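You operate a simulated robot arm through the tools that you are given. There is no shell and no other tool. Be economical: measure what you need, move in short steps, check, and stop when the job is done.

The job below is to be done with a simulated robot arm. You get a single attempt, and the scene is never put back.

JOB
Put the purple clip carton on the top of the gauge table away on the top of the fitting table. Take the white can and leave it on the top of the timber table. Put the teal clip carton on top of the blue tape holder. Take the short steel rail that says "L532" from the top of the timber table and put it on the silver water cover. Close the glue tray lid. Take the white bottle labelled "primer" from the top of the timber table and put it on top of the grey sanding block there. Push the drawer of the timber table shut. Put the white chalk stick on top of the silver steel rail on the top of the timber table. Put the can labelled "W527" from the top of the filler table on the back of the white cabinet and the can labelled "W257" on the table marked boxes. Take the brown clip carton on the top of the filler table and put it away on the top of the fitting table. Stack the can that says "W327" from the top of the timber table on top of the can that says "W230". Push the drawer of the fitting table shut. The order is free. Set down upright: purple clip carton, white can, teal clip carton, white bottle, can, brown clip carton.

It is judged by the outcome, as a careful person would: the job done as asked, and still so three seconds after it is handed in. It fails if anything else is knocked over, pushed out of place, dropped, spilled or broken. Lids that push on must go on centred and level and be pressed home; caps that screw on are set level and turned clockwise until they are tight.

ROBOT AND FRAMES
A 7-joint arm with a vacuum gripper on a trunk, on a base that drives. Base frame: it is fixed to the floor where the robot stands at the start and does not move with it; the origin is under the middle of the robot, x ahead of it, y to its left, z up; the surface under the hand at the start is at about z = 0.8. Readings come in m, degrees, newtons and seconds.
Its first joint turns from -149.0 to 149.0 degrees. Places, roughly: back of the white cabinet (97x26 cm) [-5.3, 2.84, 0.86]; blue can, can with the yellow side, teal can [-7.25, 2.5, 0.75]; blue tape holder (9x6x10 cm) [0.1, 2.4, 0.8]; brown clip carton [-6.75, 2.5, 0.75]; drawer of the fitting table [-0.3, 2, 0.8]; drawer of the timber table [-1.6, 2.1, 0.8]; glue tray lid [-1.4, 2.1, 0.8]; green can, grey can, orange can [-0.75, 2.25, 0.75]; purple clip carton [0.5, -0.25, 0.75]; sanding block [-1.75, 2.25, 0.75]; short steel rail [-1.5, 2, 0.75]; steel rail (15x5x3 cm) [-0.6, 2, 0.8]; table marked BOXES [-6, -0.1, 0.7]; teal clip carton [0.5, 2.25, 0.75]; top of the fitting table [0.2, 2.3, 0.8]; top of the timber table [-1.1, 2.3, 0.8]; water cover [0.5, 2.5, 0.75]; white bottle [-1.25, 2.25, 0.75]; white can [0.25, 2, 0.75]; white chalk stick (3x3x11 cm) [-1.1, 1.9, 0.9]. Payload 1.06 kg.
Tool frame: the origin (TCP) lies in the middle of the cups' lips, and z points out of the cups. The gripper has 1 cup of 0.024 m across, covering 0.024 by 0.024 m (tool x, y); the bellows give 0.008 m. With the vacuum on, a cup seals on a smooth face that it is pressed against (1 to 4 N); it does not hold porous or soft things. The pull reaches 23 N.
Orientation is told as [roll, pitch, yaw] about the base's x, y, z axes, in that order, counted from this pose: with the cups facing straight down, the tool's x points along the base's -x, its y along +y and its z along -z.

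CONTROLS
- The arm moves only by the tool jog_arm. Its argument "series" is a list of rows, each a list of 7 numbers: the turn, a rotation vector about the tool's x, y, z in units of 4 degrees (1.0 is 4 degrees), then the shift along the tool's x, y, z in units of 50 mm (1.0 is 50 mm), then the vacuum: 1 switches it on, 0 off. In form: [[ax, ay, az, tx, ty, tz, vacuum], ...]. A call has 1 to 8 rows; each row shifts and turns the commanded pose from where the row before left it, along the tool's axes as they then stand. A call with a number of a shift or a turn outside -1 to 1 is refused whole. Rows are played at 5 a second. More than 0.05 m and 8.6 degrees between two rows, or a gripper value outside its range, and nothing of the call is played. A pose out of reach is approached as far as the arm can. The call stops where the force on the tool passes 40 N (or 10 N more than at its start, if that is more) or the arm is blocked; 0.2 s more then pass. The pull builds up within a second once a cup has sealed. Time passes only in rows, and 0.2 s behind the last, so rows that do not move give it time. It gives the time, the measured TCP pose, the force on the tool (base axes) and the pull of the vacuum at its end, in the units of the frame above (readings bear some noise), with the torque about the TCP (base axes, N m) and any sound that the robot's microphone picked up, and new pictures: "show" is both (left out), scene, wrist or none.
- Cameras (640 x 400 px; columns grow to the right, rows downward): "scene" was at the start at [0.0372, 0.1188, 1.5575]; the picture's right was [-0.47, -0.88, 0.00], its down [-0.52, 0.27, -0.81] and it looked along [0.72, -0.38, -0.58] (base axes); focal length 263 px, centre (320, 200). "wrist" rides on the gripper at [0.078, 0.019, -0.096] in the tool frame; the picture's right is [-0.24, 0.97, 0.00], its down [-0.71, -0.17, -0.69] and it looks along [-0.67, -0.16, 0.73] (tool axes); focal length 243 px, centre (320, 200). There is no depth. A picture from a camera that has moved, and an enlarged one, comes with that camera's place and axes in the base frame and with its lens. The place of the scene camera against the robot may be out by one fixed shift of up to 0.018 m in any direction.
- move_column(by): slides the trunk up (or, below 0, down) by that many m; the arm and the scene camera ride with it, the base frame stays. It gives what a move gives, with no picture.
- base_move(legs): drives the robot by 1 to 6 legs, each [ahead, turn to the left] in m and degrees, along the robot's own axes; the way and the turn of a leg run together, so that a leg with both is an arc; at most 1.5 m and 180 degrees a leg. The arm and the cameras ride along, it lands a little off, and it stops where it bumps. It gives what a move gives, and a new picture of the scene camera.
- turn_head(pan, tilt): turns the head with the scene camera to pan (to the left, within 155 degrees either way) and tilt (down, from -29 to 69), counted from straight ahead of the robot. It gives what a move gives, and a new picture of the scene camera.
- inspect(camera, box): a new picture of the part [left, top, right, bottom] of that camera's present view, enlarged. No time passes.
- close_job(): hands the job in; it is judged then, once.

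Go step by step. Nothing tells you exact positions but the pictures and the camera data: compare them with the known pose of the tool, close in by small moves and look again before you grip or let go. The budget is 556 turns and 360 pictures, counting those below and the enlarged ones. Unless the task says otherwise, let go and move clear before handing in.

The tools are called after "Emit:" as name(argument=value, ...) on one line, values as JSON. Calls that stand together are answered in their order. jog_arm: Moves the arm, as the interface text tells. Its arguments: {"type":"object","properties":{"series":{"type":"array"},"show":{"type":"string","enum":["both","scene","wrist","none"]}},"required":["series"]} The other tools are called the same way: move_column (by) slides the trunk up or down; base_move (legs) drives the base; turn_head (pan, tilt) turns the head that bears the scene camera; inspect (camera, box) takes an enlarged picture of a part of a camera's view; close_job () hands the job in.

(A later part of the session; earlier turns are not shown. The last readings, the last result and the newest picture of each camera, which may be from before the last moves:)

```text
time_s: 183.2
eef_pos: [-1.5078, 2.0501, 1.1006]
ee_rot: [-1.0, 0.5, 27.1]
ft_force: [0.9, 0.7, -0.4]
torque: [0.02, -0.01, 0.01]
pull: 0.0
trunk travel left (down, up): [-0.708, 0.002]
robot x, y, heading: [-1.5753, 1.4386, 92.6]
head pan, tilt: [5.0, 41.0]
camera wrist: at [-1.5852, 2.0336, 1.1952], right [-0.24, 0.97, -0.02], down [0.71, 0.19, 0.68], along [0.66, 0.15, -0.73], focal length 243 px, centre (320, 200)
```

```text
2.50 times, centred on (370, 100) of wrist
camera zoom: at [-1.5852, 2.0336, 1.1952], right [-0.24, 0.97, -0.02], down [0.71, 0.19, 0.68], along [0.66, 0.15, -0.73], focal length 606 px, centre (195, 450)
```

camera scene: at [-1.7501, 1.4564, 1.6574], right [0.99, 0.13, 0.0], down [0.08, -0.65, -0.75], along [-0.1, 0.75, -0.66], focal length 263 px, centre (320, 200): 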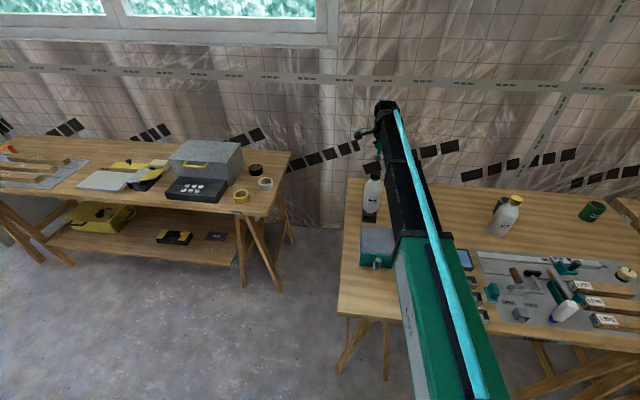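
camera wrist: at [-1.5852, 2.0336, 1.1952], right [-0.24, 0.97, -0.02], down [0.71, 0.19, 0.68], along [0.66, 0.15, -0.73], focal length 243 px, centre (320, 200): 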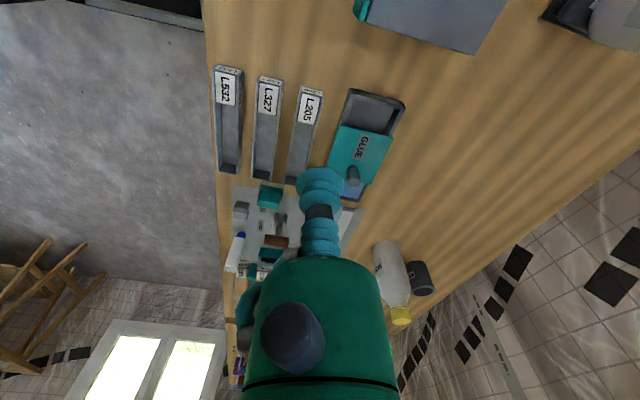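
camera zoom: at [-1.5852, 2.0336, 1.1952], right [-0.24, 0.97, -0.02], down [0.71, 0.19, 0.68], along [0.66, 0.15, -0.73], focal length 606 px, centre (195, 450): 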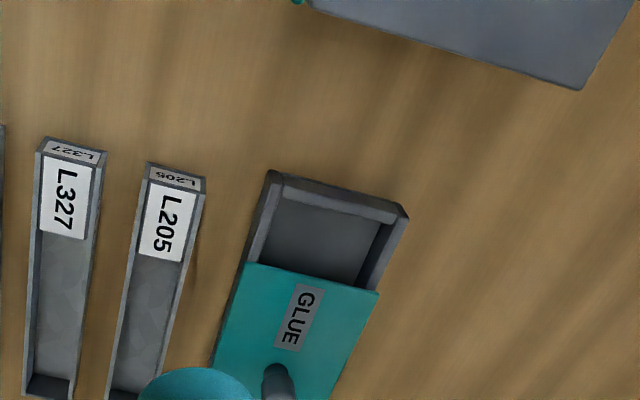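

Emit:
inspect(camera="scene", box=[400, 200, 520, 300])

Emit:
jog_arm(series=[[0, 0, 0, 0.9, 0.3, 0, 0], [0, 0, 0, 0.9, 0.3, 0, 0], [0, 0, 0, 0.9, 0.3, 0, 0], [0, 0, 0, 0, 0, 0, 0]], show="both")

Emit:
inspect(camera="scene", box=[400, 200, 520, 300])

```text
4.00 times, centred on (460, 250) of scene
camera zoom: at [-1.7498, 1.456, 1.6575], right [0.99, 0.13, 0.0], down [0.08, -0.65, -0.76], along [-0.1, 0.75, -0.66], focal length 1053 px, centre (-240, 0)
```

zoom: 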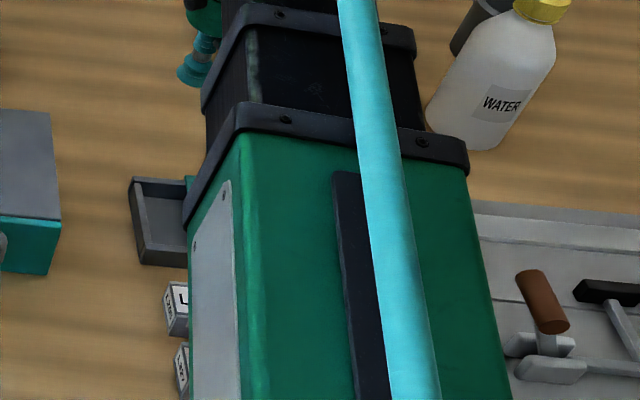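

```text
time_s: 184.2
eef_pos: [-1.6492, 2.0307, 1.0999]
ee_rot: [-1.0, 0.6, 27.2]
ft_force: [-0.5, 0.0, -0.4]
torque: [0.0, 0.01, -0.04]
pull: 0.1
trunk travel left (down, up): [-0.708, 0.002]
robot x, y, heading: [-1.5778, 1.4353, 92.1]
head pan, tilt: [5.0, 41.0]
camera scene: at [-1.7499, 1.4567, 1.6575], right [0.99, 0.13, 0.0], down [0.08, -0.65, -0.75], along [-0.1, 0.75, -0.66], focal length 263 px, centre (320, 200)
camera wrist: at [-1.7269, 2.0143, 1.1947], right [-0.23, 0.97, -0.02], down [0.71, 0.18, 0.68], along [0.66, 0.15, -0.73], focal length 243 px, centre (320, 200)
```

scene: 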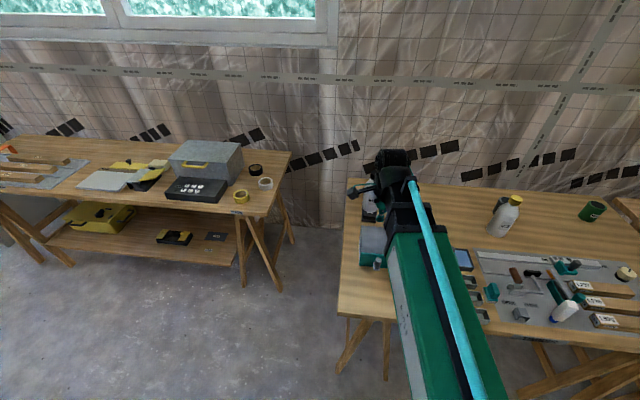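
wrist: 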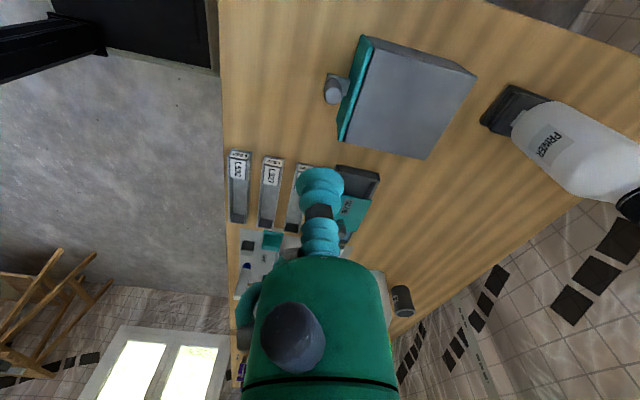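

```text
4.00 times, centred on (460, 250) of scene
camera zoom: at [-1.7499, 1.4567, 1.6575], right [0.99, 0.13, 0.0], down [0.08, -0.65, -0.75], along [-0.1, 0.75, -0.66], focal length 1053 px, centre (-240, 0)
```

zoom: 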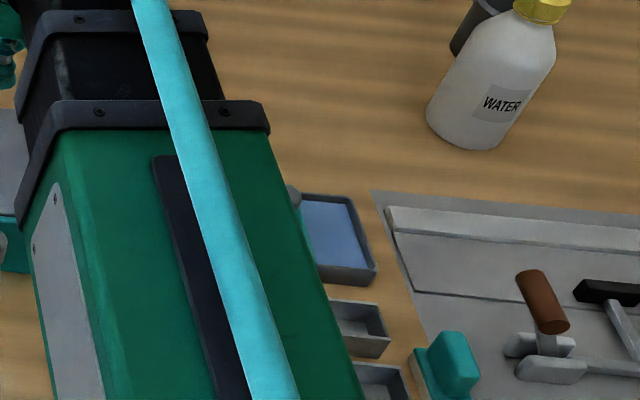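

I'll reposition the robot further right so the scene camera sees the tray unobstructed.

Emit:
base_move(legs=[[-0.3, 0], [0, -90], [0.5, 0], [0, 88], [0.3, 0]])

Emit:
turn_head(pan=15, tilt=50)

Emit:
inspect(camera="scene", box=[200, 130, 360, 230])

```text
time_s: 197.9
eef_pos: [-1.1338, 2.0657, 1.0992]
ee_rot: [-0.9, 0.6, 26.0]
ft_force: [-0.2, -0.4, 1.6]
torque: [-0.02, -0.02, 0.02]
pull: 0.1
trunk travel left (down, up): [-0.708, 0.002]
robot x, y, heading: [-1.0707, 1.4665, 91.0]
head pan, tilt: [5.0, 41.0]
camera scene: at [-1.2473, 1.4939, 1.6575], right [0.99, 0.11, 0.0], down [0.07, -0.65, -0.75], along [-0.08, 0.75, -0.66], focal length 263 px, centre (320, 200)
```

scene: 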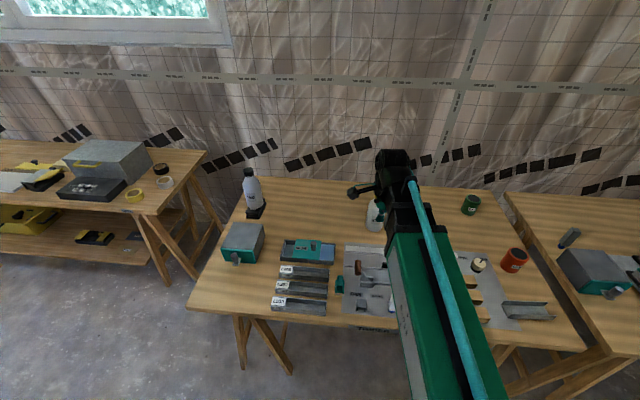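

```text
time_s: 198.7
eef_pos: [-1.1339, 2.0639, 1.1]
ee_rot: [-1.0, 0.6, 26.0]
ft_force: [1.1, 0.3, 0.4]
torque: [0.03, 0.01, 0.02]
pull: 0.1
trunk travel left (down, up): [-0.708, 0.002]
robot x, y, heading: [-1.0731, 1.4676, 91.1]
head pan, tilt: [15.0, 50.0]
camera scene: at [-1.2596, 1.4832, 1.6448], right [0.96, 0.28, 0.0], down [0.21, -0.74, -0.64], along [-0.18, 0.62, -0.77], focal length 263 px, centre (320, 200)
```

scene: 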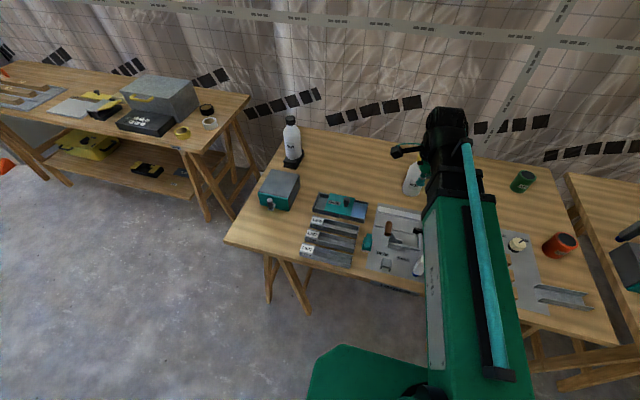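

```text
4.00 times, centred on (280, 180) of scene
camera zoom: at [-1.2596, 1.4832, 1.6448], right [0.96, 0.28, 0.0], down [0.21, -0.74, -0.64], along [-0.18, 0.62, -0.77], focal length 1053 px, centre (480, 280)
```

zoom: 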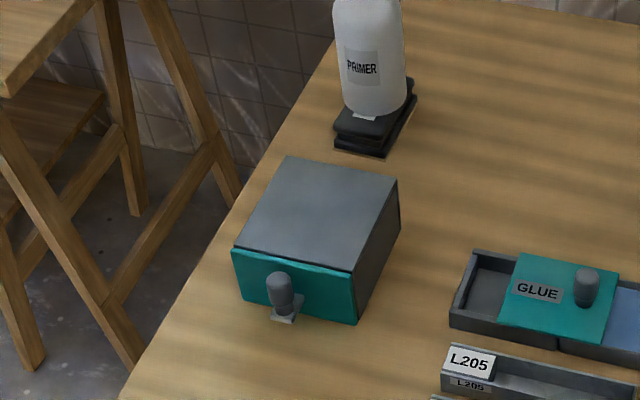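

Emit:
inspect(camera="scene", box=[295, 175, 415, 275])

Emit:
inspect(camera="scene", box=[305, 180, 385, 230])

```text
4.00 times, centred on (355, 225) of scene
camera zoom: at [-1.2596, 1.4832, 1.6448], right [0.96, 0.28, 0.0], down [0.21, -0.74, -0.64], along [-0.18, 0.62, -0.77], focal length 1053 px, centre (180, 100)
```

zoom: 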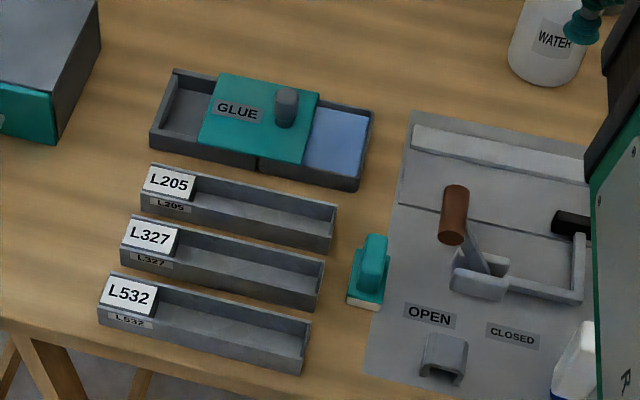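

```text
8.00 times, centred on (345, 205) of scene
camera zoom: at [-1.2596, 1.4832, 1.6448], right [0.96, 0.28, 0.0], down [0.21, -0.74, -0.64], along [-0.18, 0.62, -0.77], focal length 2105 px, centre (120, 160)
```

zoom: 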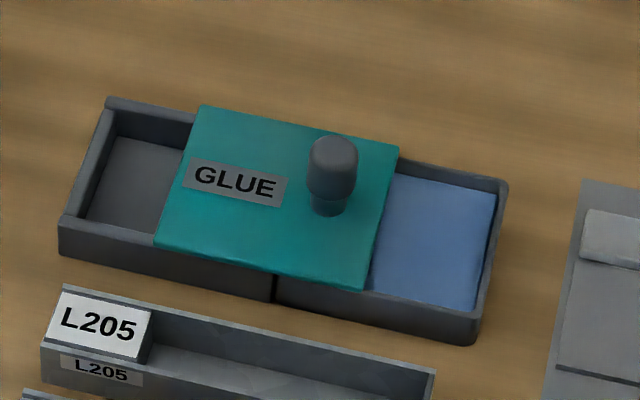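

The lid slides along x: it must go right ~5.3 cm to cover the blue glue half. I'll yaw the tool so its bracket points away, then stick to the lid and drag it.

Emit:
jog_arm(series=[[0, 0, -1, 0, 0, 0, 0], [0, 0, -1, 0, 0, 0, 0], [0, 0, -1, 0, 0, 0, 0], [0, 0, -1, 0, 0, 0, 0], [0, 0, -1, 0, 0, 0, 0], [0, 0, -1, 0, 0, 0, 0], [0, 0, -1, 0, 0, 0, 0], [0, 0, -1, 0, 0, 0, 0]], show="none")

Emit:
jog_arm(series=[[0, 0, -1, 0, 0, 0, 0], [0, 0, -1, 0, 0, 0, 0], [0, 0, -1, 0, 0, 0, 0], [0, 0, -1, 0, 0, 0, 0], [0, 0, -1, 0, 0, 0, 0], [0, 0, -1, 0, 0, 0, 0], [0, 0, -1, 0, 0, 0, 0], [0, 0, -1, 0, 0, 0, 0]], show="both")

```text
time_s: 200.4
eef_pos: [-1.1351, 2.0641, 1.0994]
ee_rot: [-0.5, 1.0, 58.0]
ft_force: [-0.3, 0.3, 0.2]
torque: [-0.05, 0.04, 0.01]
pull: 0.1
trunk travel left (down, up): [-0.708, 0.002]
robot x, y, heading: [-1.0709, 1.4718, 91.1]
head pan, tilt: [15.0, 50.0]
```

```text
time_s: 202.2
eef_pos: [-1.1334, 2.0643, 1.1]
ee_rot: [0.1, 1.1, 90.1]
ft_force: [-0.8, 0.8, 0.2]
torque: [0.03, -0.02, 0.0]
pull: 0.0
trunk travel left (down, up): [-0.708, 0.002]
robot x, y, heading: [-1.0771, 1.4644, 90.9]
head pan, tilt: [15.0, 50.0]
camera scene: at [-1.2597, 1.483, 1.6448], right [0.96, 0.28, 0.0], down [0.21, -0.74, -0.64], along [-0.18, 0.62, -0.77], focal length 263 px, centre (320, 200)
camera wrist: at [-1.1522, 1.9888, 1.1959], right [-0.97, 0.23, 0.0], down [0.17, 0.72, 0.67], along [0.16, 0.65, -0.74], focal length 243 px, centre (320, 200)
```

scene: 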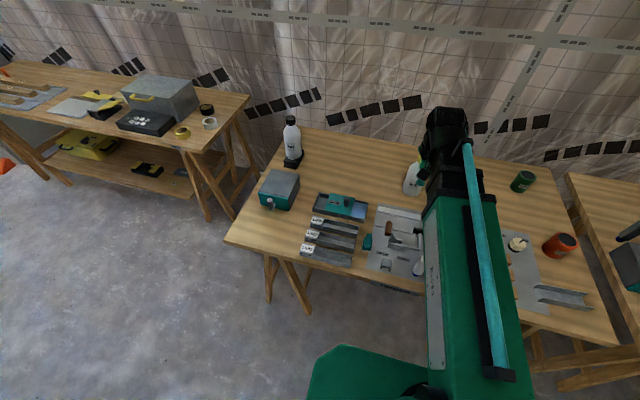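
wrist: 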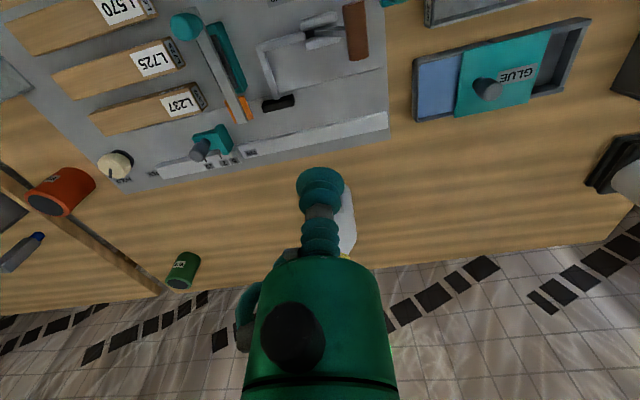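

Now tool axes map simply (tx=-y, ty=-x). Moving above the lid, left of the knob.

Emit:
jog_arm(series=[[0, 0, 0, -0.252, 0.862, 0, 0], [0, 0, 0, -0.252, 0.862, 0, 0], [0, 0, 0, -0.252, 0.862, 0, 0], [0, 0, 0, -0.252, 0.862, 0, 0], [0, 0, 0, -0.252, 0.862, 0, 0], [0, 0, 0, -0.252, 0.862, 0, 0], [0, 0, 0, 0, 0, 1, 0], [0, 0, 0, 0, 0, 1, 0]], show="none")

Emit:
jog_arm(series=[[0, 0, 0, 0, 0, 1, 0], [0, 0, 0, 0, 0, 1, 0], [0, 0, 0, 0, 0, 0, 0]], show="both")

```text
time_s: 204.1
eef_pos: [-1.3947, 2.14, 0.9972]
ee_rot: [0.1, 1.1, 90.0]
ft_force: [-0.6, -0.1, -0.3]
torque: [0.04, -0.03, 0.0]
pull: 0.1
trunk travel left (down, up): [-0.708, 0.002]
robot x, y, heading: [-1.0758, 1.4694, 91.1]
head pan, tilt: [15.0, 50.0]
```

```text
time_s: 204.8
eef_pos: [-1.3939, 2.1366, 0.8971]
ee_rot: [0.1, 1.1, 89.9]
ft_force: [-0.3, 0.3, 0.2]
torque: [0.02, 0.01, 0.01]
pull: 0.2
trunk travel left (down, up): [-0.708, 0.002]
robot x, y, heading: [-1.0714, 1.4648, 90.8]
head pan, tilt: [15.0, 50.0]
camera scene: at [-1.2596, 1.4829, 1.6448], right [0.96, 0.28, 0.0], down [0.21, -0.74, -0.64], along [-0.18, 0.62, -0.77], focal length 263 px, centre (320, 200)
camera wrist: at [-1.4119, 2.0618, 0.9942], right [-0.97, 0.24, 0.0], down [0.17, 0.72, 0.67], along [0.16, 0.65, -0.74], focal length 243 px, centre (320, 200)
```

scene: 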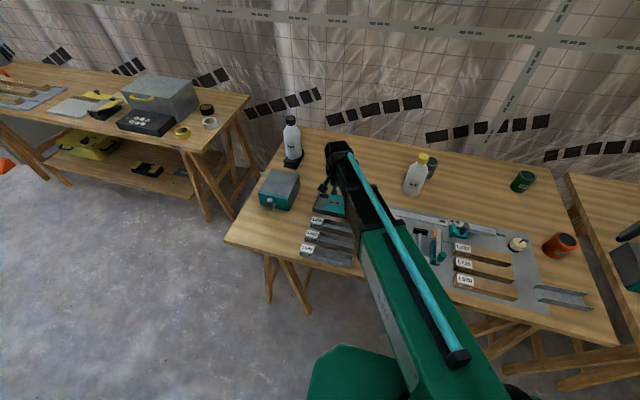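
wrist: 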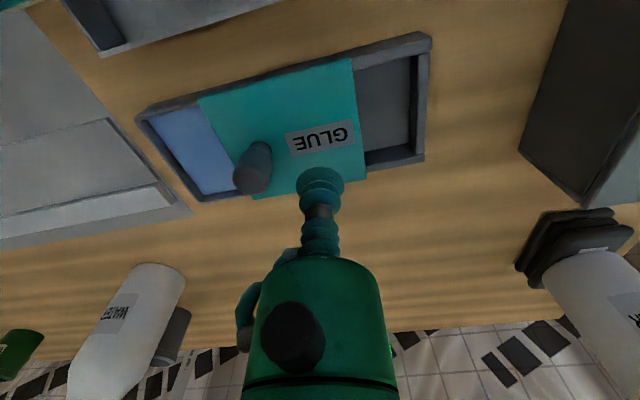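

Cup is over the label area of the lid. Descending with vacuum.

Emit:
jog_arm(series=[[0, 0, 0, 0, 0, 0.9, 1], [0, 0, 0, 0, 0, 0.3, 1], [0, 0, 0, 0, 0, 0.05, 1], [0, 0, 0, 0, 0, 0.05, 1], [0, 0, 0, 0, 0, 0, 1], [0, 0, 0, 0, 0, 0, 1]], show="wrist")

```text
time_s: 206.2
eef_pos: [-1.394, 2.1338, 0.8334]
ee_rot: [0.1, 1.3, 90.0]
ft_force: [0.1, -3.2, -5.3]
torque: [0.14, -0.01, -0.03]
pull: 23.1
trunk travel left (down, up): [-0.708, 0.002]
robot x, y, heading: [-1.0751, 1.4661, 91.2]
head pan, tilt: [15.0, 50.0]
camera wrist: at [-1.4125, 2.0588, 0.9293], right [-0.97, 0.24, 0.0], down [0.17, 0.72, 0.67], along [0.16, 0.65, -0.74], focal length 243 px, centre (320, 200)
```

wrist: 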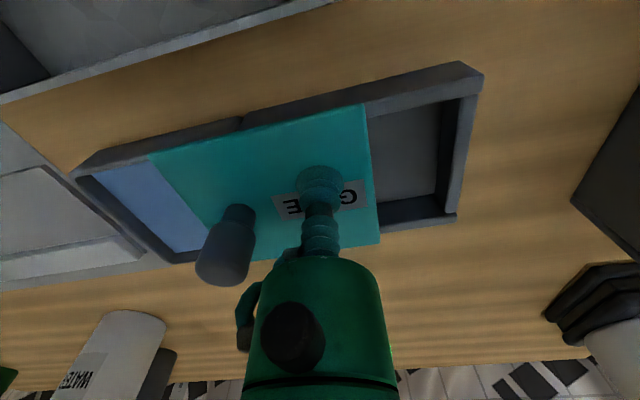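

Sealed on the lid. Dragging it right in small steps.

Emit:
jog_arm(series=[[0, 0, 0, 0, -0.15, 0, 1], [0, 0, 0, 0, -0.15, 0, 1], [0, 0, 0, 0, -0.15, 0, 1], [0, 0, 0, 0, -0.15, 0, 1], [0, 0, 0, 0, -0.15, 0, 1], [0, 0, 0, 0, -0.15, 0, 1], [0, 0, 0, 0, 0, 0, 1]], show="wrist")

```text
time_s: 207.8
eef_pos: [-1.3495, 2.134, 0.8346]
ee_rot: [0.0, 1.1, 90.0]
ft_force: [0.7, 1.0, -12.9]
torque: [0.09, 0.0, -0.06]
pull: 22.6
trunk travel left (down, up): [-0.708, 0.002]
robot x, y, heading: [-1.0721, 1.4664, 90.9]
head pan, tilt: [15.0, 50.0]
camera wrist: at [-1.3672, 2.059, 0.9297], right [-0.97, 0.24, 0.0], down [0.17, 0.72, 0.67], along [0.16, 0.65, -0.74], focal length 243 px, centre (320, 200)
```

wrist: 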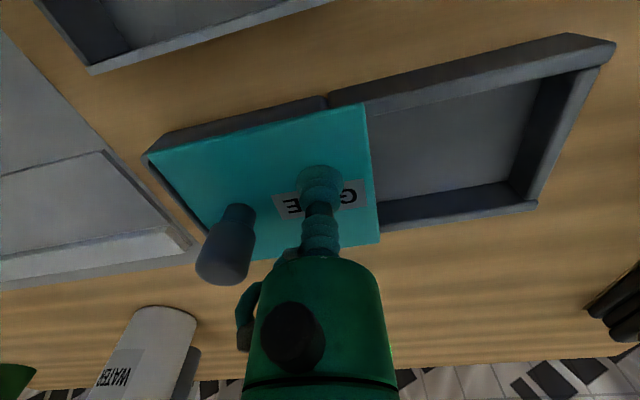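

About 1 cm to go.

Emit:
jog_arm(series=[[0, 0, 0, 0, -0.06, 0.03, 1], [0, 0, 0, 0, -0.06, 0.02, 1], [0, 0, 0, 0, -0.06, 0, 1], [0, 0, 0, 0, 0, 0, 1]], show="wrist")

```text
time_s: 208.8
eef_pos: [-1.3375, 2.1344, 0.8314]
ee_rot: [0.1, 1.1, 90.0]
ft_force: [0.7, 5.1, 12.5]
torque: [0.08, -0.01, -0.05]
pull: 23.1
trunk travel left (down, up): [-0.708, 0.002]
robot x, y, heading: [-1.0745, 1.4685, 91.0]
head pan, tilt: [15.0, 50.0]
camera wrist: at [-1.3581, 2.0586, 0.9279], right [-0.97, 0.23, 0.0], down [0.17, 0.72, 0.67], along [0.16, 0.65, -0.74], focal length 243 px, centre (320, 200)
```

wrist: 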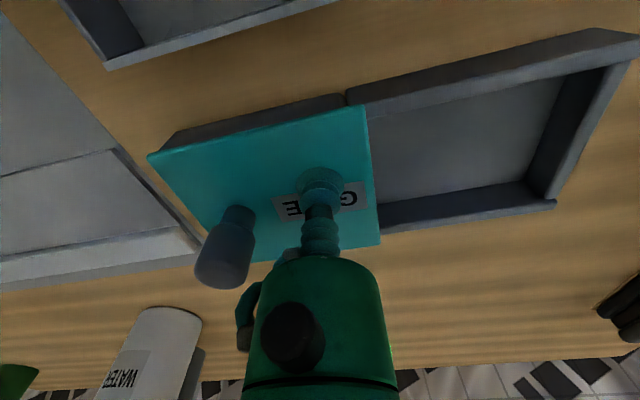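

Emit:
jog_arm(series=[[0, 0, 0, 0, -0.06, 0, 1], [0, 0, 0, 0, -0.06, 0, 1], [0, 0, 0, 0, 0, -0.03, 1], [0, 0, 0, 0, 0, 0, 1]], show="both")

Emit:
inspect(camera="scene", box=[305, 180, 385, 230])

```text
time_s: 209.8
eef_pos: [-1.3362, 2.1337, 0.8314]
ee_rot: [0.1, 1.3, 90.0]
ft_force: [-6.1, -0.2, -6.1]
torque: [0.11, 0.01, -0.04]
pull: 22.4
trunk travel left (down, up): [-0.708, 0.002]
robot x, y, heading: [-1.0735, 1.4712, 91.3]
head pan, tilt: [15.0, 50.0]
camera scene: at [-1.2606, 1.4834, 1.6445], right [0.96, 0.28, 0.0], down [0.21, -0.74, -0.64], along [-0.18, 0.62, -0.77], focal length 263 px, centre (320, 200)
camera wrist: at [-1.3534, 2.0589, 0.9278], right [-0.97, 0.23, 0.0], down [0.17, 0.72, 0.67], along [0.16, 0.65, -0.74], focal length 243 px, centre (320, 200)
```

scene: 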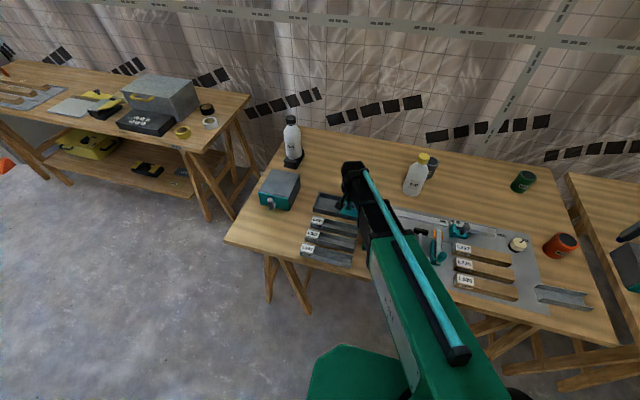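
wrist: 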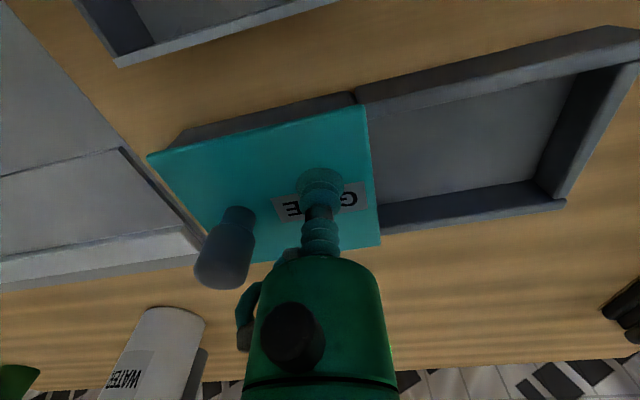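

```text
8.00 times, centred on (345, 205) of scene
camera zoom: at [-1.2606, 1.4834, 1.6445], right [0.96, 0.28, 0.0], down [0.21, -0.74, -0.64], along [-0.18, 0.62, -0.77], focal length 2105 px, centre (120, 160)
```

zoom: 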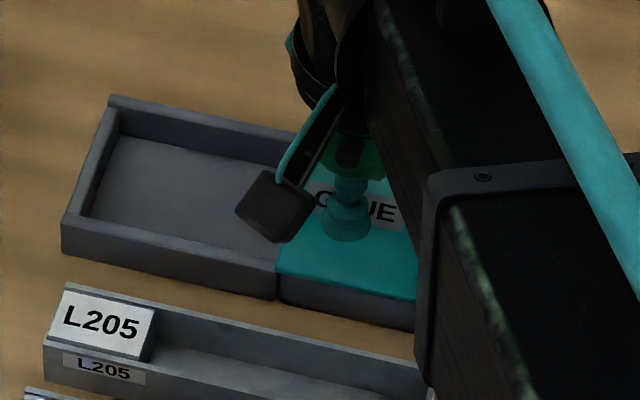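

The lid edge meets the seam and it pushes against the stop: closed. Releasing.

Emit:
jog_arm(series=[[0, 0, 0, 0, 0, 0, 0], [0, 0, 0, 0, 0, 0, 0], [0, 0, 0, 0, 0, 0, 0], [0, 0, 0, 0, 0, 0, 0], [0, 0, 0, 0, 0, -0.2, 0], [0, 0, 0, 0, 0, -1, 0], [0, 0, 0, 0, 0, -1, 0], [0, 0, 0, 0, 0, -1, 0]], show="wrist")

```text
time_s: 211.7
eef_pos: [-1.3288, 2.1382, 0.9921]
ee_rot: [0.1, 1.2, 89.9]
ft_force: [0.0, 0.8, 0.2]
torque: [0.01, 0.0, -0.01]
pull: 0.1
trunk travel left (down, up): [-0.708, 0.002]
robot x, y, heading: [-1.074, 1.4684, 91.4]
head pan, tilt: [15.0, 50.0]
camera wrist: at [-1.3485, 2.0632, 1.0882], right [-0.97, 0.24, 0.0], down [0.17, 0.72, 0.67], along [0.16, 0.65, -0.74], focal length 243 px, centre (320, 200)
```

wrist: 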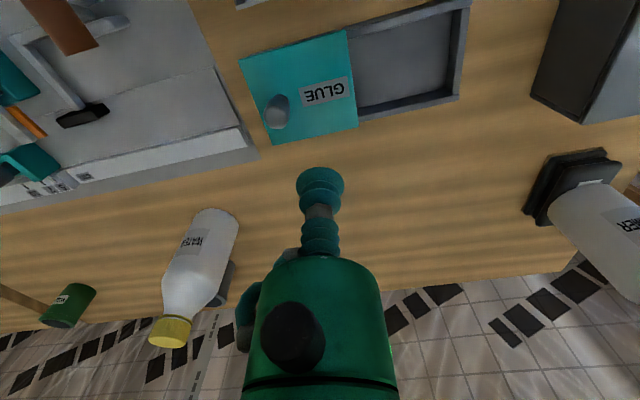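

Glue lid closed. Now for the chalk stick: raising and repositioning the base.

Emit:
jog_arm(series=[[0, 0, 0, 0, 0, -1, 0], [0, 0, 0, 0, 0, -1, 0], [0, 0, 0, 0, -1, 0, 0], [0, 0, 0, 0, -1, 0, 0], [0, 0, 0, 0, -1, 0, 0]], show="none")

Emit:
base_move(legs=[[-0.22, 0], [0, -91], [0.22, 0], [0, 90]])

Emit:
inspect(camera="scene", box=[200, 150, 360, 250])

```text
time_s: 212.8
eef_pos: [-1.1812, 2.1382, 1.0908]
ee_rot: [0.1, 1.1, 89.9]
ft_force: [1.5, 0.8, -0.1]
torque: [0.03, -0.03, -0.02]
pull: 0.1
trunk travel left (down, up): [-0.708, 0.002]
robot x, y, heading: [-1.0736, 1.4651, 91.1]
head pan, tilt: [15.0, 50.0]
```

```text
time_s: 223.6
eef_pos: [-0.9201, 1.9118, 1.0901]
ee_rot: [0.1, 1.0, 86.9]
ft_force: [0.2, 0.7, 0.1]
torque: [-0.02, 0.03, -0.01]
pull: 0.0
trunk travel left (down, up): [-0.708, 0.002]
robot x, y, heading: [-0.8498, 1.2365, 87.9]
head pan, tilt: [15.0, 50.0]
camera scene: at [-1.0325, 1.2615, 1.6448], right [0.97, 0.22, 0.0], down [0.17, -0.75, -0.64], along [-0.14, 0.63, -0.77], focal length 263 px, centre (320, 200)
```

scene: 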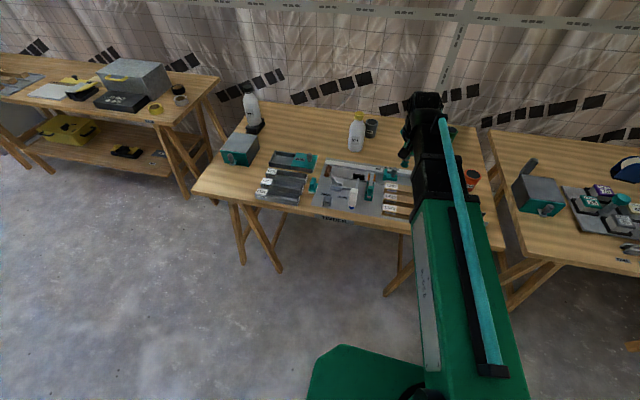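

```text
4.00 times, centred on (280, 200) of scene
camera zoom: at [-1.0325, 1.2615, 1.6448], right [0.97, 0.22, 0.0], down [0.17, -0.75, -0.64], along [-0.14, 0.63, -0.77], focal length 1053 px, centre (480, 200)
```

zoom: 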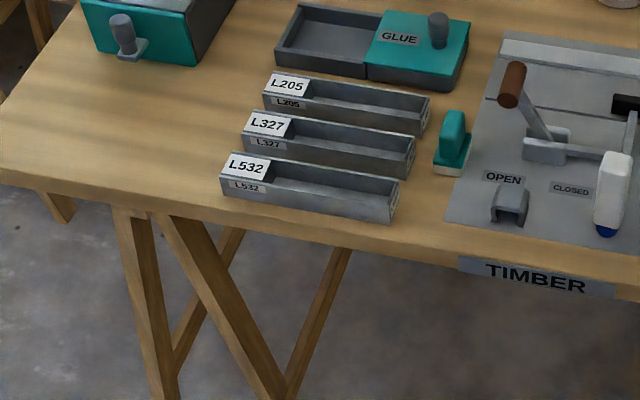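

The chalk stands upright at about (-1.054, 1.94), top ≈ 0.91. Moving the hand near it and looking.

Emit:
jog_arm(series=[[0, 0, 0, 0.1, 0.9, 0, 0], [0, 0, 0, 0.1, 0.9, 0, 0], [0, 0, 0, 0.1, 0.9, 0, 0], [0, 0, 0, 0, 0, 1, 0], [0, 0, 0, 0, 0, 0, 0]], show="both")

Emit:
inspect(camera="scene", box=[320, 140, 520, 265])

```text
time_s: 224.8
eef_pos: [-1.0552, 1.9039, 1.0391]
ee_rot: [0.0, 1.1, 86.9]
ft_force: [-0.2, 0.9, 0.4]
torque: [0.02, 0.0, -0.02]
pull: 0.0
trunk travel left (down, up): [-0.708, 0.002]
robot x, y, heading: [-0.8499, 1.2383, 88.3]
head pan, tilt: [15.0, 50.0]
camera scene: at [-1.0324, 1.2615, 1.6448], right [0.97, 0.22, 0.0], down [0.17, -0.75, -0.64], along [-0.14, 0.63, -0.77], focal length 263 px, centre (320, 200)
camera wrist: at [-1.0785, 1.8303, 1.1352], right [-0.96, 0.29, 0.0], down [0.21, 0.71, 0.67], along [0.19, 0.64, -0.74], focal length 243 px, centre (320, 200)
```

scene: 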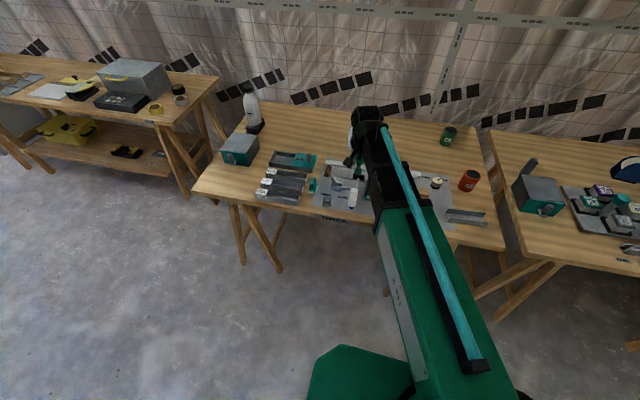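
wrist: 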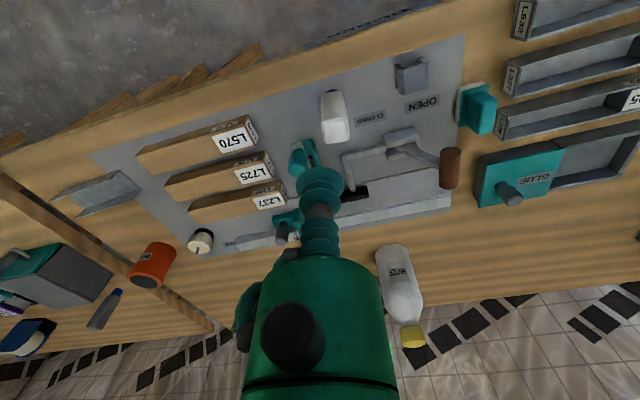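

```text
3.20 times, centred on (420, 202) of scene
camera zoom: at [-1.0324, 1.2615, 1.6448], right [0.97, 0.22, 0.0], down [0.17, -0.75, -0.64], along [-0.14, 0.63, -0.77], focal length 842 px, centre (0, 192)
```

zoom: 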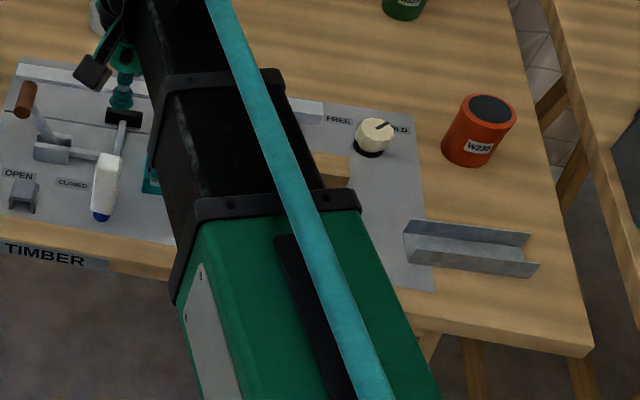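

Emit:
inspect(camera="scene", box=[440, 200, 496, 235])

Emit:
inspect(camera="wrist", box=[280, 60, 400, 160])

Emit:
inspect(camera="wrist", box=[40, 140, 180, 240])

```text
11.43 times, centred on (468, 218) of scene
camera zoom: at [-1.0324, 1.2615, 1.6448], right [0.97, 0.22, 0.0], down [0.17, -0.75, -0.64], along [-0.14, 0.63, -0.77], focal length 3008 px, centre (-1371, 0)
```

zoom: 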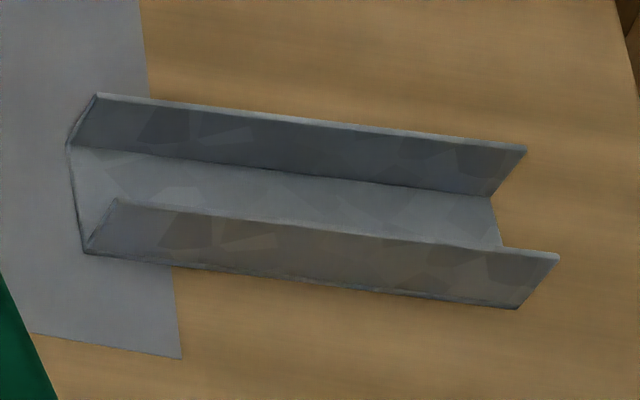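

```text
4.00 times, centred on (340, 110) of wrist
camera zoom: at [-1.0785, 1.8303, 1.1352], right [-0.96, 0.29, 0.0], down [0.21, 0.71, 0.67], along [0.19, 0.64, -0.74], focal length 970 px, centre (240, 560)
```

zoom: 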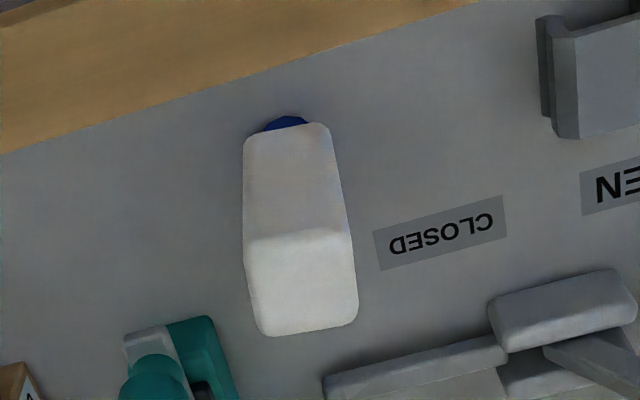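

```text
4.00 times, centred on (110, 190) of wrist
camera zoom: at [-1.0785, 1.8303, 1.1352], right [-0.96, 0.29, 0.0], down [0.21, 0.71, 0.67], along [0.19, 0.64, -0.74], focal length 970 px, centre (1160, 240)
```

zoom: 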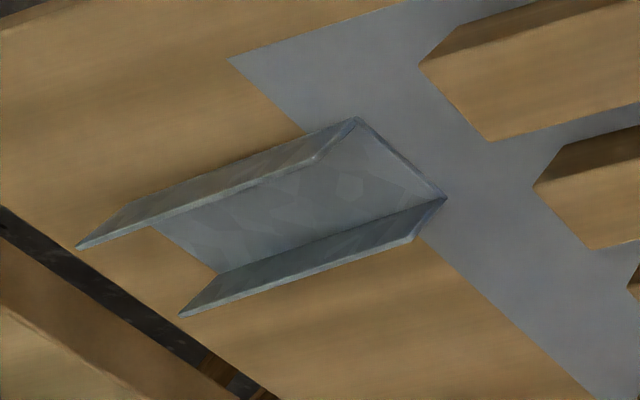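

Rail is an open-top U channel at centre ≈ (-0.611, 1.980). Going above the chalk's top first.

Emit:
jog_arm(series=[[0, 0, 0, -0.735, 0.1, 0, 0], [0, 0, 0, 0, 0, 0.9, 0], [0, 0, 0, 0, 0, 0.9, 0], [0, 0, 0, 0, 0, 0, 0]], show="wrist")

Emit:
inspect(camera="wrist", box=[260, 80, 400, 200])

```text
time_s: 225.8
eef_pos: [-1.0589, 1.9381, 0.9485]
ee_rot: [0.1, 1.1, 87.0]
ft_force: [-0.3, 0.1, -0.2]
torque: [-0.02, 0.03, 0.0]
pull: 0.1
trunk travel left (down, up): [-0.708, 0.002]
robot x, y, heading: [-0.8456, 1.2348, 87.8]
head pan, tilt: [15.0, 50.0]
camera wrist: at [-1.0808, 1.8641, 1.0452], right [-0.96, 0.29, 0.0], down [0.21, 0.71, 0.67], along [0.19, 0.64, -0.74], focal length 243 px, centre (320, 200)
```

wrist: 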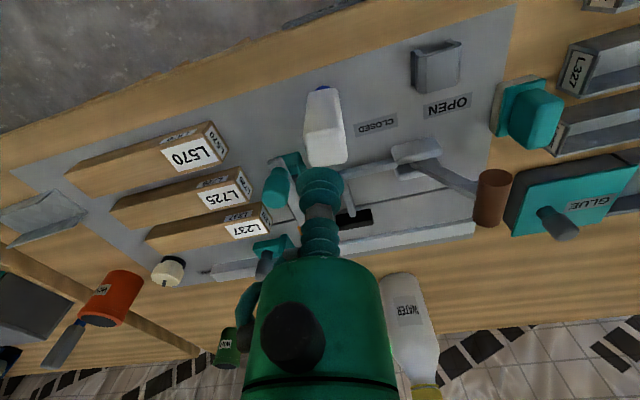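

```text
3.33 times, centred on (330, 140) of wrist
camera zoom: at [-1.0808, 1.8641, 1.0452], right [-0.96, 0.29, 0.0], down [0.21, 0.71, 0.67], along [0.19, 0.64, -0.74], focal length 809 px, centre (287, 400)
```

zoom: 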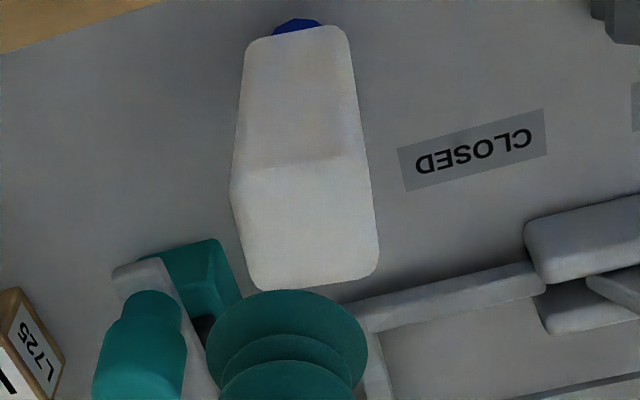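

Emit:
jog_arm(series=[[0, 0, 0, 0, 0.06, 0.4, 1], [0, 0, 0, 0, 0, 0.3, 1], [0, 0, 0, 0, 0, 0.06, 1], [0, 0, 0, 0, 0, 0.06, 1], [0, 0, 0, 0, 0, 0, 1], [0, 0, 0, 0, 0, 0, 1]], show="none")

```text
time_s: 227.2
eef_pos: [-1.0618, 1.9383, 0.909]
ee_rot: [0.0, 1.0, 86.8]
ft_force: [-0.3, -0.2, 0.5]
torque: [0.01, 0.05, -0.02]
pull: 0.1
trunk travel left (down, up): [-0.708, 0.002]
robot x, y, heading: [-0.8472, 1.2355, 87.8]
head pan, tilt: [15.0, 50.0]
```

Emit:
jog_arm(series=[[0, 0, 0, 0, 0, 0.05, 1], [0, 0, 0, 0, 0, 0.05, 1], [0, 0, 0, 0, 0, 0, 1]], show="wrist")

```text
time_s: 228.0
eef_pos: [-1.062, 1.9378, 0.9036]
ee_rot: [0.2, 1.1, 87.0]
ft_force: [0.1, 0.3, 1.0]
torque: [0.01, -0.04, 0.0]
pull: 0.1
trunk travel left (down, up): [-0.708, 0.002]
robot x, y, heading: [-0.8494, 1.2353, 87.9]
head pan, tilt: [15.0, 50.0]
camera wrist: at [-1.0845, 1.8639, 1.0002], right [-0.96, 0.29, 0.0], down [0.21, 0.71, 0.67], along [0.19, 0.64, -0.74], focal length 243 px, centre (320, 200)
```

wrist: 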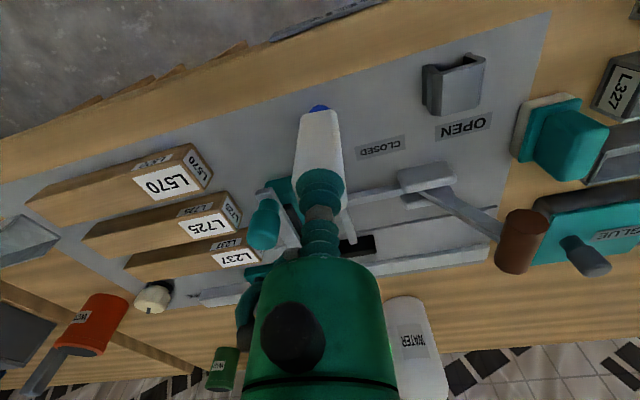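

Emit:
jog_arm(series=[[0, 0, 0, 0, 0, 0.05, 1], [0, 0, 0, 0, 0, 0.05, 1], [0, 0, 0, 0, 0, 0.05, 1], [0, 0, 0, 0, 0, 0, 1], [0, 0, 0, 0, 0, 0, 1]], show="none")

```text
time_s: 229.2
eef_pos: [-1.0628, 1.9364, 0.8973]
ee_rot: [0.2, 1.1, 86.9]
ft_force: [0.3, 0.3, 7.8]
torque: [0.02, -0.01, 0.0]
pull: 0.0
trunk travel left (down, up): [-0.708, 0.002]
robot x, y, heading: [-0.8472, 1.2342, 88.1]
head pan, tilt: [15.0, 50.0]
```

Contact without a seal: the top is at ~0.898, so the centre recomputes to (-1.060, 1.945). Re-centring.

Emit:
jog_arm(series=[[0, 0, 0, 0, 0, -0.3, 0], [0, 0, 0, -0.18, -0.04, 0, 0], [0, 0, 0, 0, 0, 0.2, 1], [0, 0, 0, 0, 0, 0.06, 1], [0, 0, 0, 0, 0, 0.04, 1], [0, 0, 0, 0, 0, 0, 1], [0, 0, 0, 0, 0, 0, 1]], show="wrist")

```text
time_s: 230.8
eef_pos: [-1.0598, 1.9463, 0.8974]
ee_rot: [0.1, 1.0, 86.9]
ft_force: [-1.5, 1.8, 16.2]
torque: [0.1, 0.01, 0.01]
pull: 23.3
trunk travel left (down, up): [-0.708, 0.002]
robot x, y, heading: [-0.8484, 1.2331, 87.9]
head pan, tilt: [15.0, 50.0]
camera wrist: at [-1.0822, 1.8726, 0.9932], right [-0.96, 0.29, 0.0], down [0.21, 0.71, 0.67], along [0.19, 0.64, -0.74], focal length 243 px, centre (320, 200)
```

wrist: 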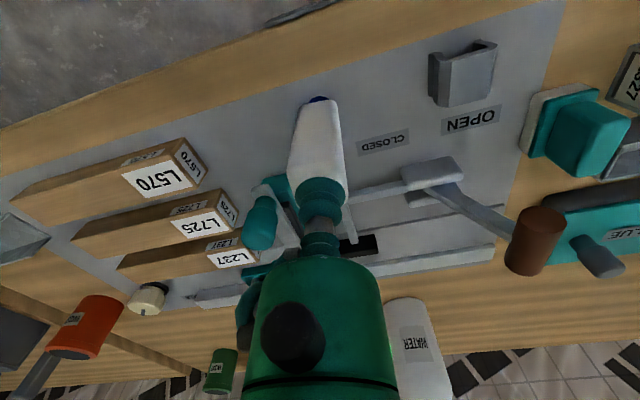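

Sealed. Lifting straight up.

Emit:
jog_arm(series=[[0, 0, 0, 0, 0, -0.2, 1], [0, 0, 0, 0, 0, -0.5, 1], [0, 0, 0, 0, 0, -1, 1], [0, 0, 0, 0, 0, -1, 1], [0, 0, 0, 0, 0, 0, 1]], show="both")

Emit:
inspect(camera="scene", box=[310, 130, 410, 220])

```text
time_s: 232.0
eef_pos: [-1.0598, 1.9507, 1.0297]
ee_rot: [0.1, 1.3, 86.9]
ft_force: [0.0, 0.2, -1.0]
torque: [0.0, -0.02, 0.01]
pull: 22.4
trunk travel left (down, up): [-0.708, 0.002]
robot x, y, heading: [-0.851, 1.234, 87.9]
head pan, tilt: [15.0, 50.0]
camera scene: at [-1.0324, 1.2616, 1.6448], right [0.97, 0.22, 0.0], down [0.17, -0.75, -0.64], along [-0.14, 0.63, -0.77], focal length 263 px, centre (320, 200)
camera wrist: at [-1.0821, 1.8774, 1.125], right [-0.96, 0.29, 0.0], down [0.21, 0.71, 0.67], along [0.19, 0.64, -0.74], focal length 243 px, centre (320, 200)
```

scene: 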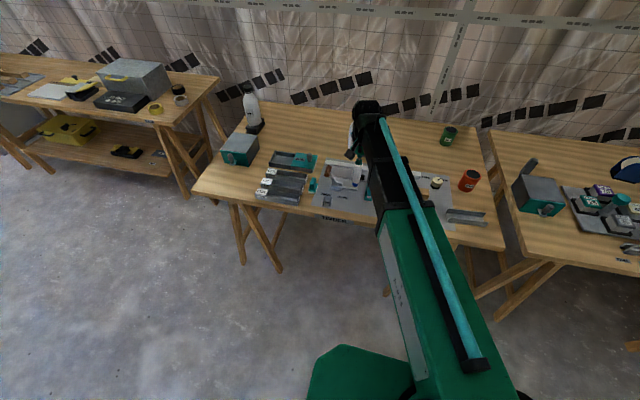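
wrist: 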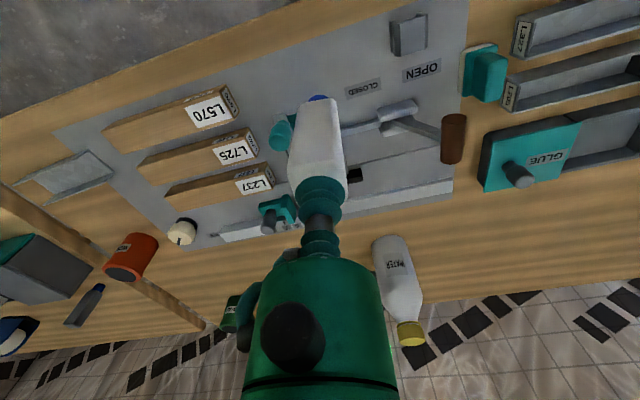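

```text
4.44 times, centred on (360, 175) of scene
camera zoom: at [-1.0324, 1.2616, 1.6448], right [0.97, 0.22, 0.0], down [0.17, -0.75, -0.64], along [-0.14, 0.63, -0.77], focal length 1170 px, centre (142, 311)
```

zoom: 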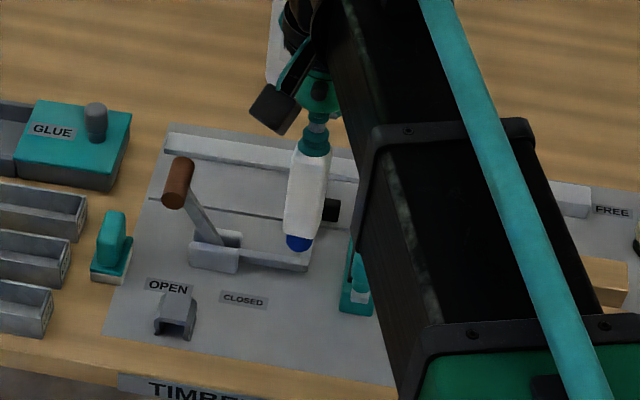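

Emit:
inspect(camera="scene", box=[365, 155, 389, 195])

```text
10.00 times, centred on (377, 175) of scene
camera zoom: at [-1.0324, 1.2616, 1.6448], right [0.97, 0.22, 0.0], down [0.17, -0.75, -0.64], along [-0.14, 0.63, -0.77], focal length 2632 px, centre (-250, 450)
```

zoom: 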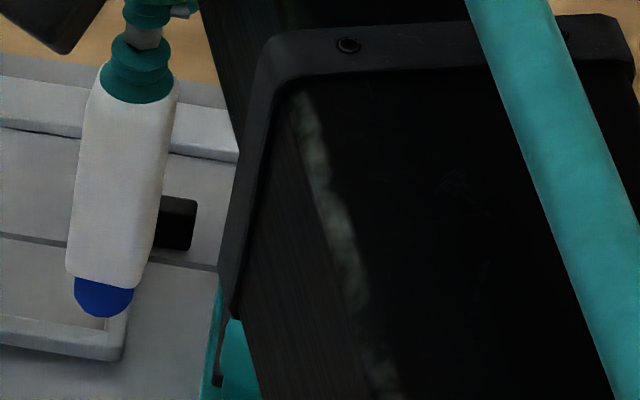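

The chalk has a flat blue end and stands stably. Carrying it over the rail.

Emit:
jog_arm(series=[[0, 0, 0, -0.106, -0.893, 0, 1], [0, 0, 0, -0.106, -0.893, 0, 1], [0, 0, 0, -0.106, -0.893, 0, 1], [0, 0, 0, -0.106, -0.893, 0, 1], [0, 0, 0, -0.106, -0.893, 0, 1]], show="none")

Emit:
jog_arm(series=[[0, 0, -1, -0.106, -0.893, 0, 1], [0, 0, -1, -0.05, -0.893, 0, 1], [0, 0, -0.6, 0.01, -0.893, 0, 1], [0, 0, 0, 0.06, -0.893, 0, 1], [0, 0, 0, 0.1, -0.893, 0, 1], [0, 0, 0, 0, 0, 0, 1]], show="both")

```text
time_s: 233.2
eef_pos: [-0.8343, 1.9654, 1.0308]
ee_rot: [0.1, 1.2, 86.9]
ft_force: [-0.7, 0.2, -0.8]
torque: [-0.03, -0.04, 0.05]
pull: 23.3
trunk travel left (down, up): [-0.708, 0.002]
robot x, y, heading: [-0.8484, 1.2364, 87.7]
head pan, tilt: [15.0, 50.0]
```

```text
time_s: 234.6
eef_pos: [-0.6103, 1.9766, 1.031]
ee_rot: [0.2, 1.1, 97.3]
ft_force: [-0.4, -0.2, -1.9]
torque: [0.02, 0.04, -0.01]
pull: 23.1
trunk travel left (down, up): [-0.708, 0.002]
robot x, y, heading: [-0.8483, 1.2377, 88.3]
head pan, tilt: [15.0, 50.0]
camera scene: at [-1.0325, 1.2615, 1.6448], right [0.97, 0.22, 0.0], down [0.17, -0.75, -0.64], along [-0.14, 0.63, -0.77], focal length 263 px, centre (320, 200)
camera wrist: at [-0.6192, 1.9002, 1.1271], right [-0.99, 0.11, 0.0], down [0.08, 0.74, 0.67], along [0.07, 0.67, -0.74], focal length 243 px, centre (320, 200)
```

scene: 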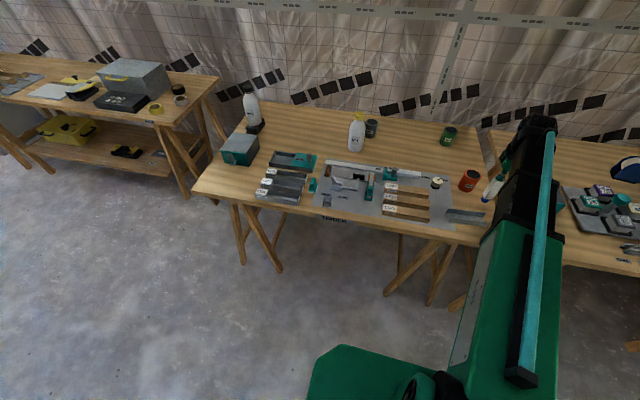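
wrist: 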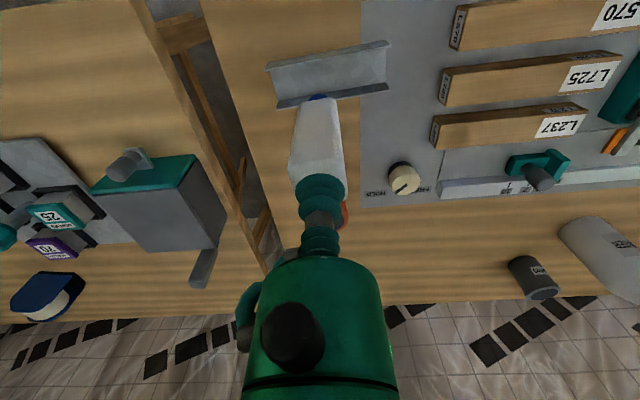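

Emit:
inspect(camera="wrist", box=[250, 30, 410, 130])

```text
4.00 times, centred on (330, 80) of wrist
camera zoom: at [-0.6192, 1.9002, 1.1271], right [-0.99, 0.11, 0.0], down [0.08, 0.74, 0.67], along [0.07, 0.67, -0.74], focal length 970 px, centre (280, 680)
```

zoom: 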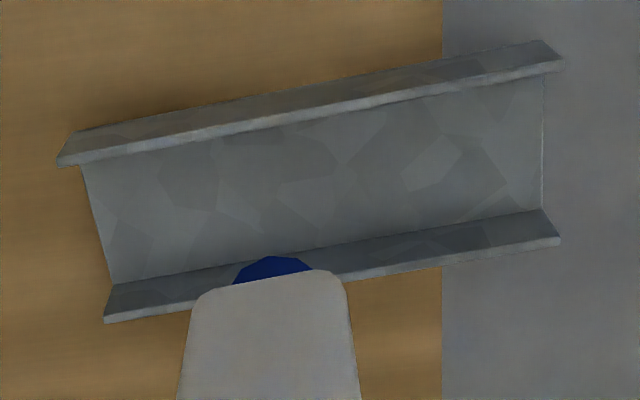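

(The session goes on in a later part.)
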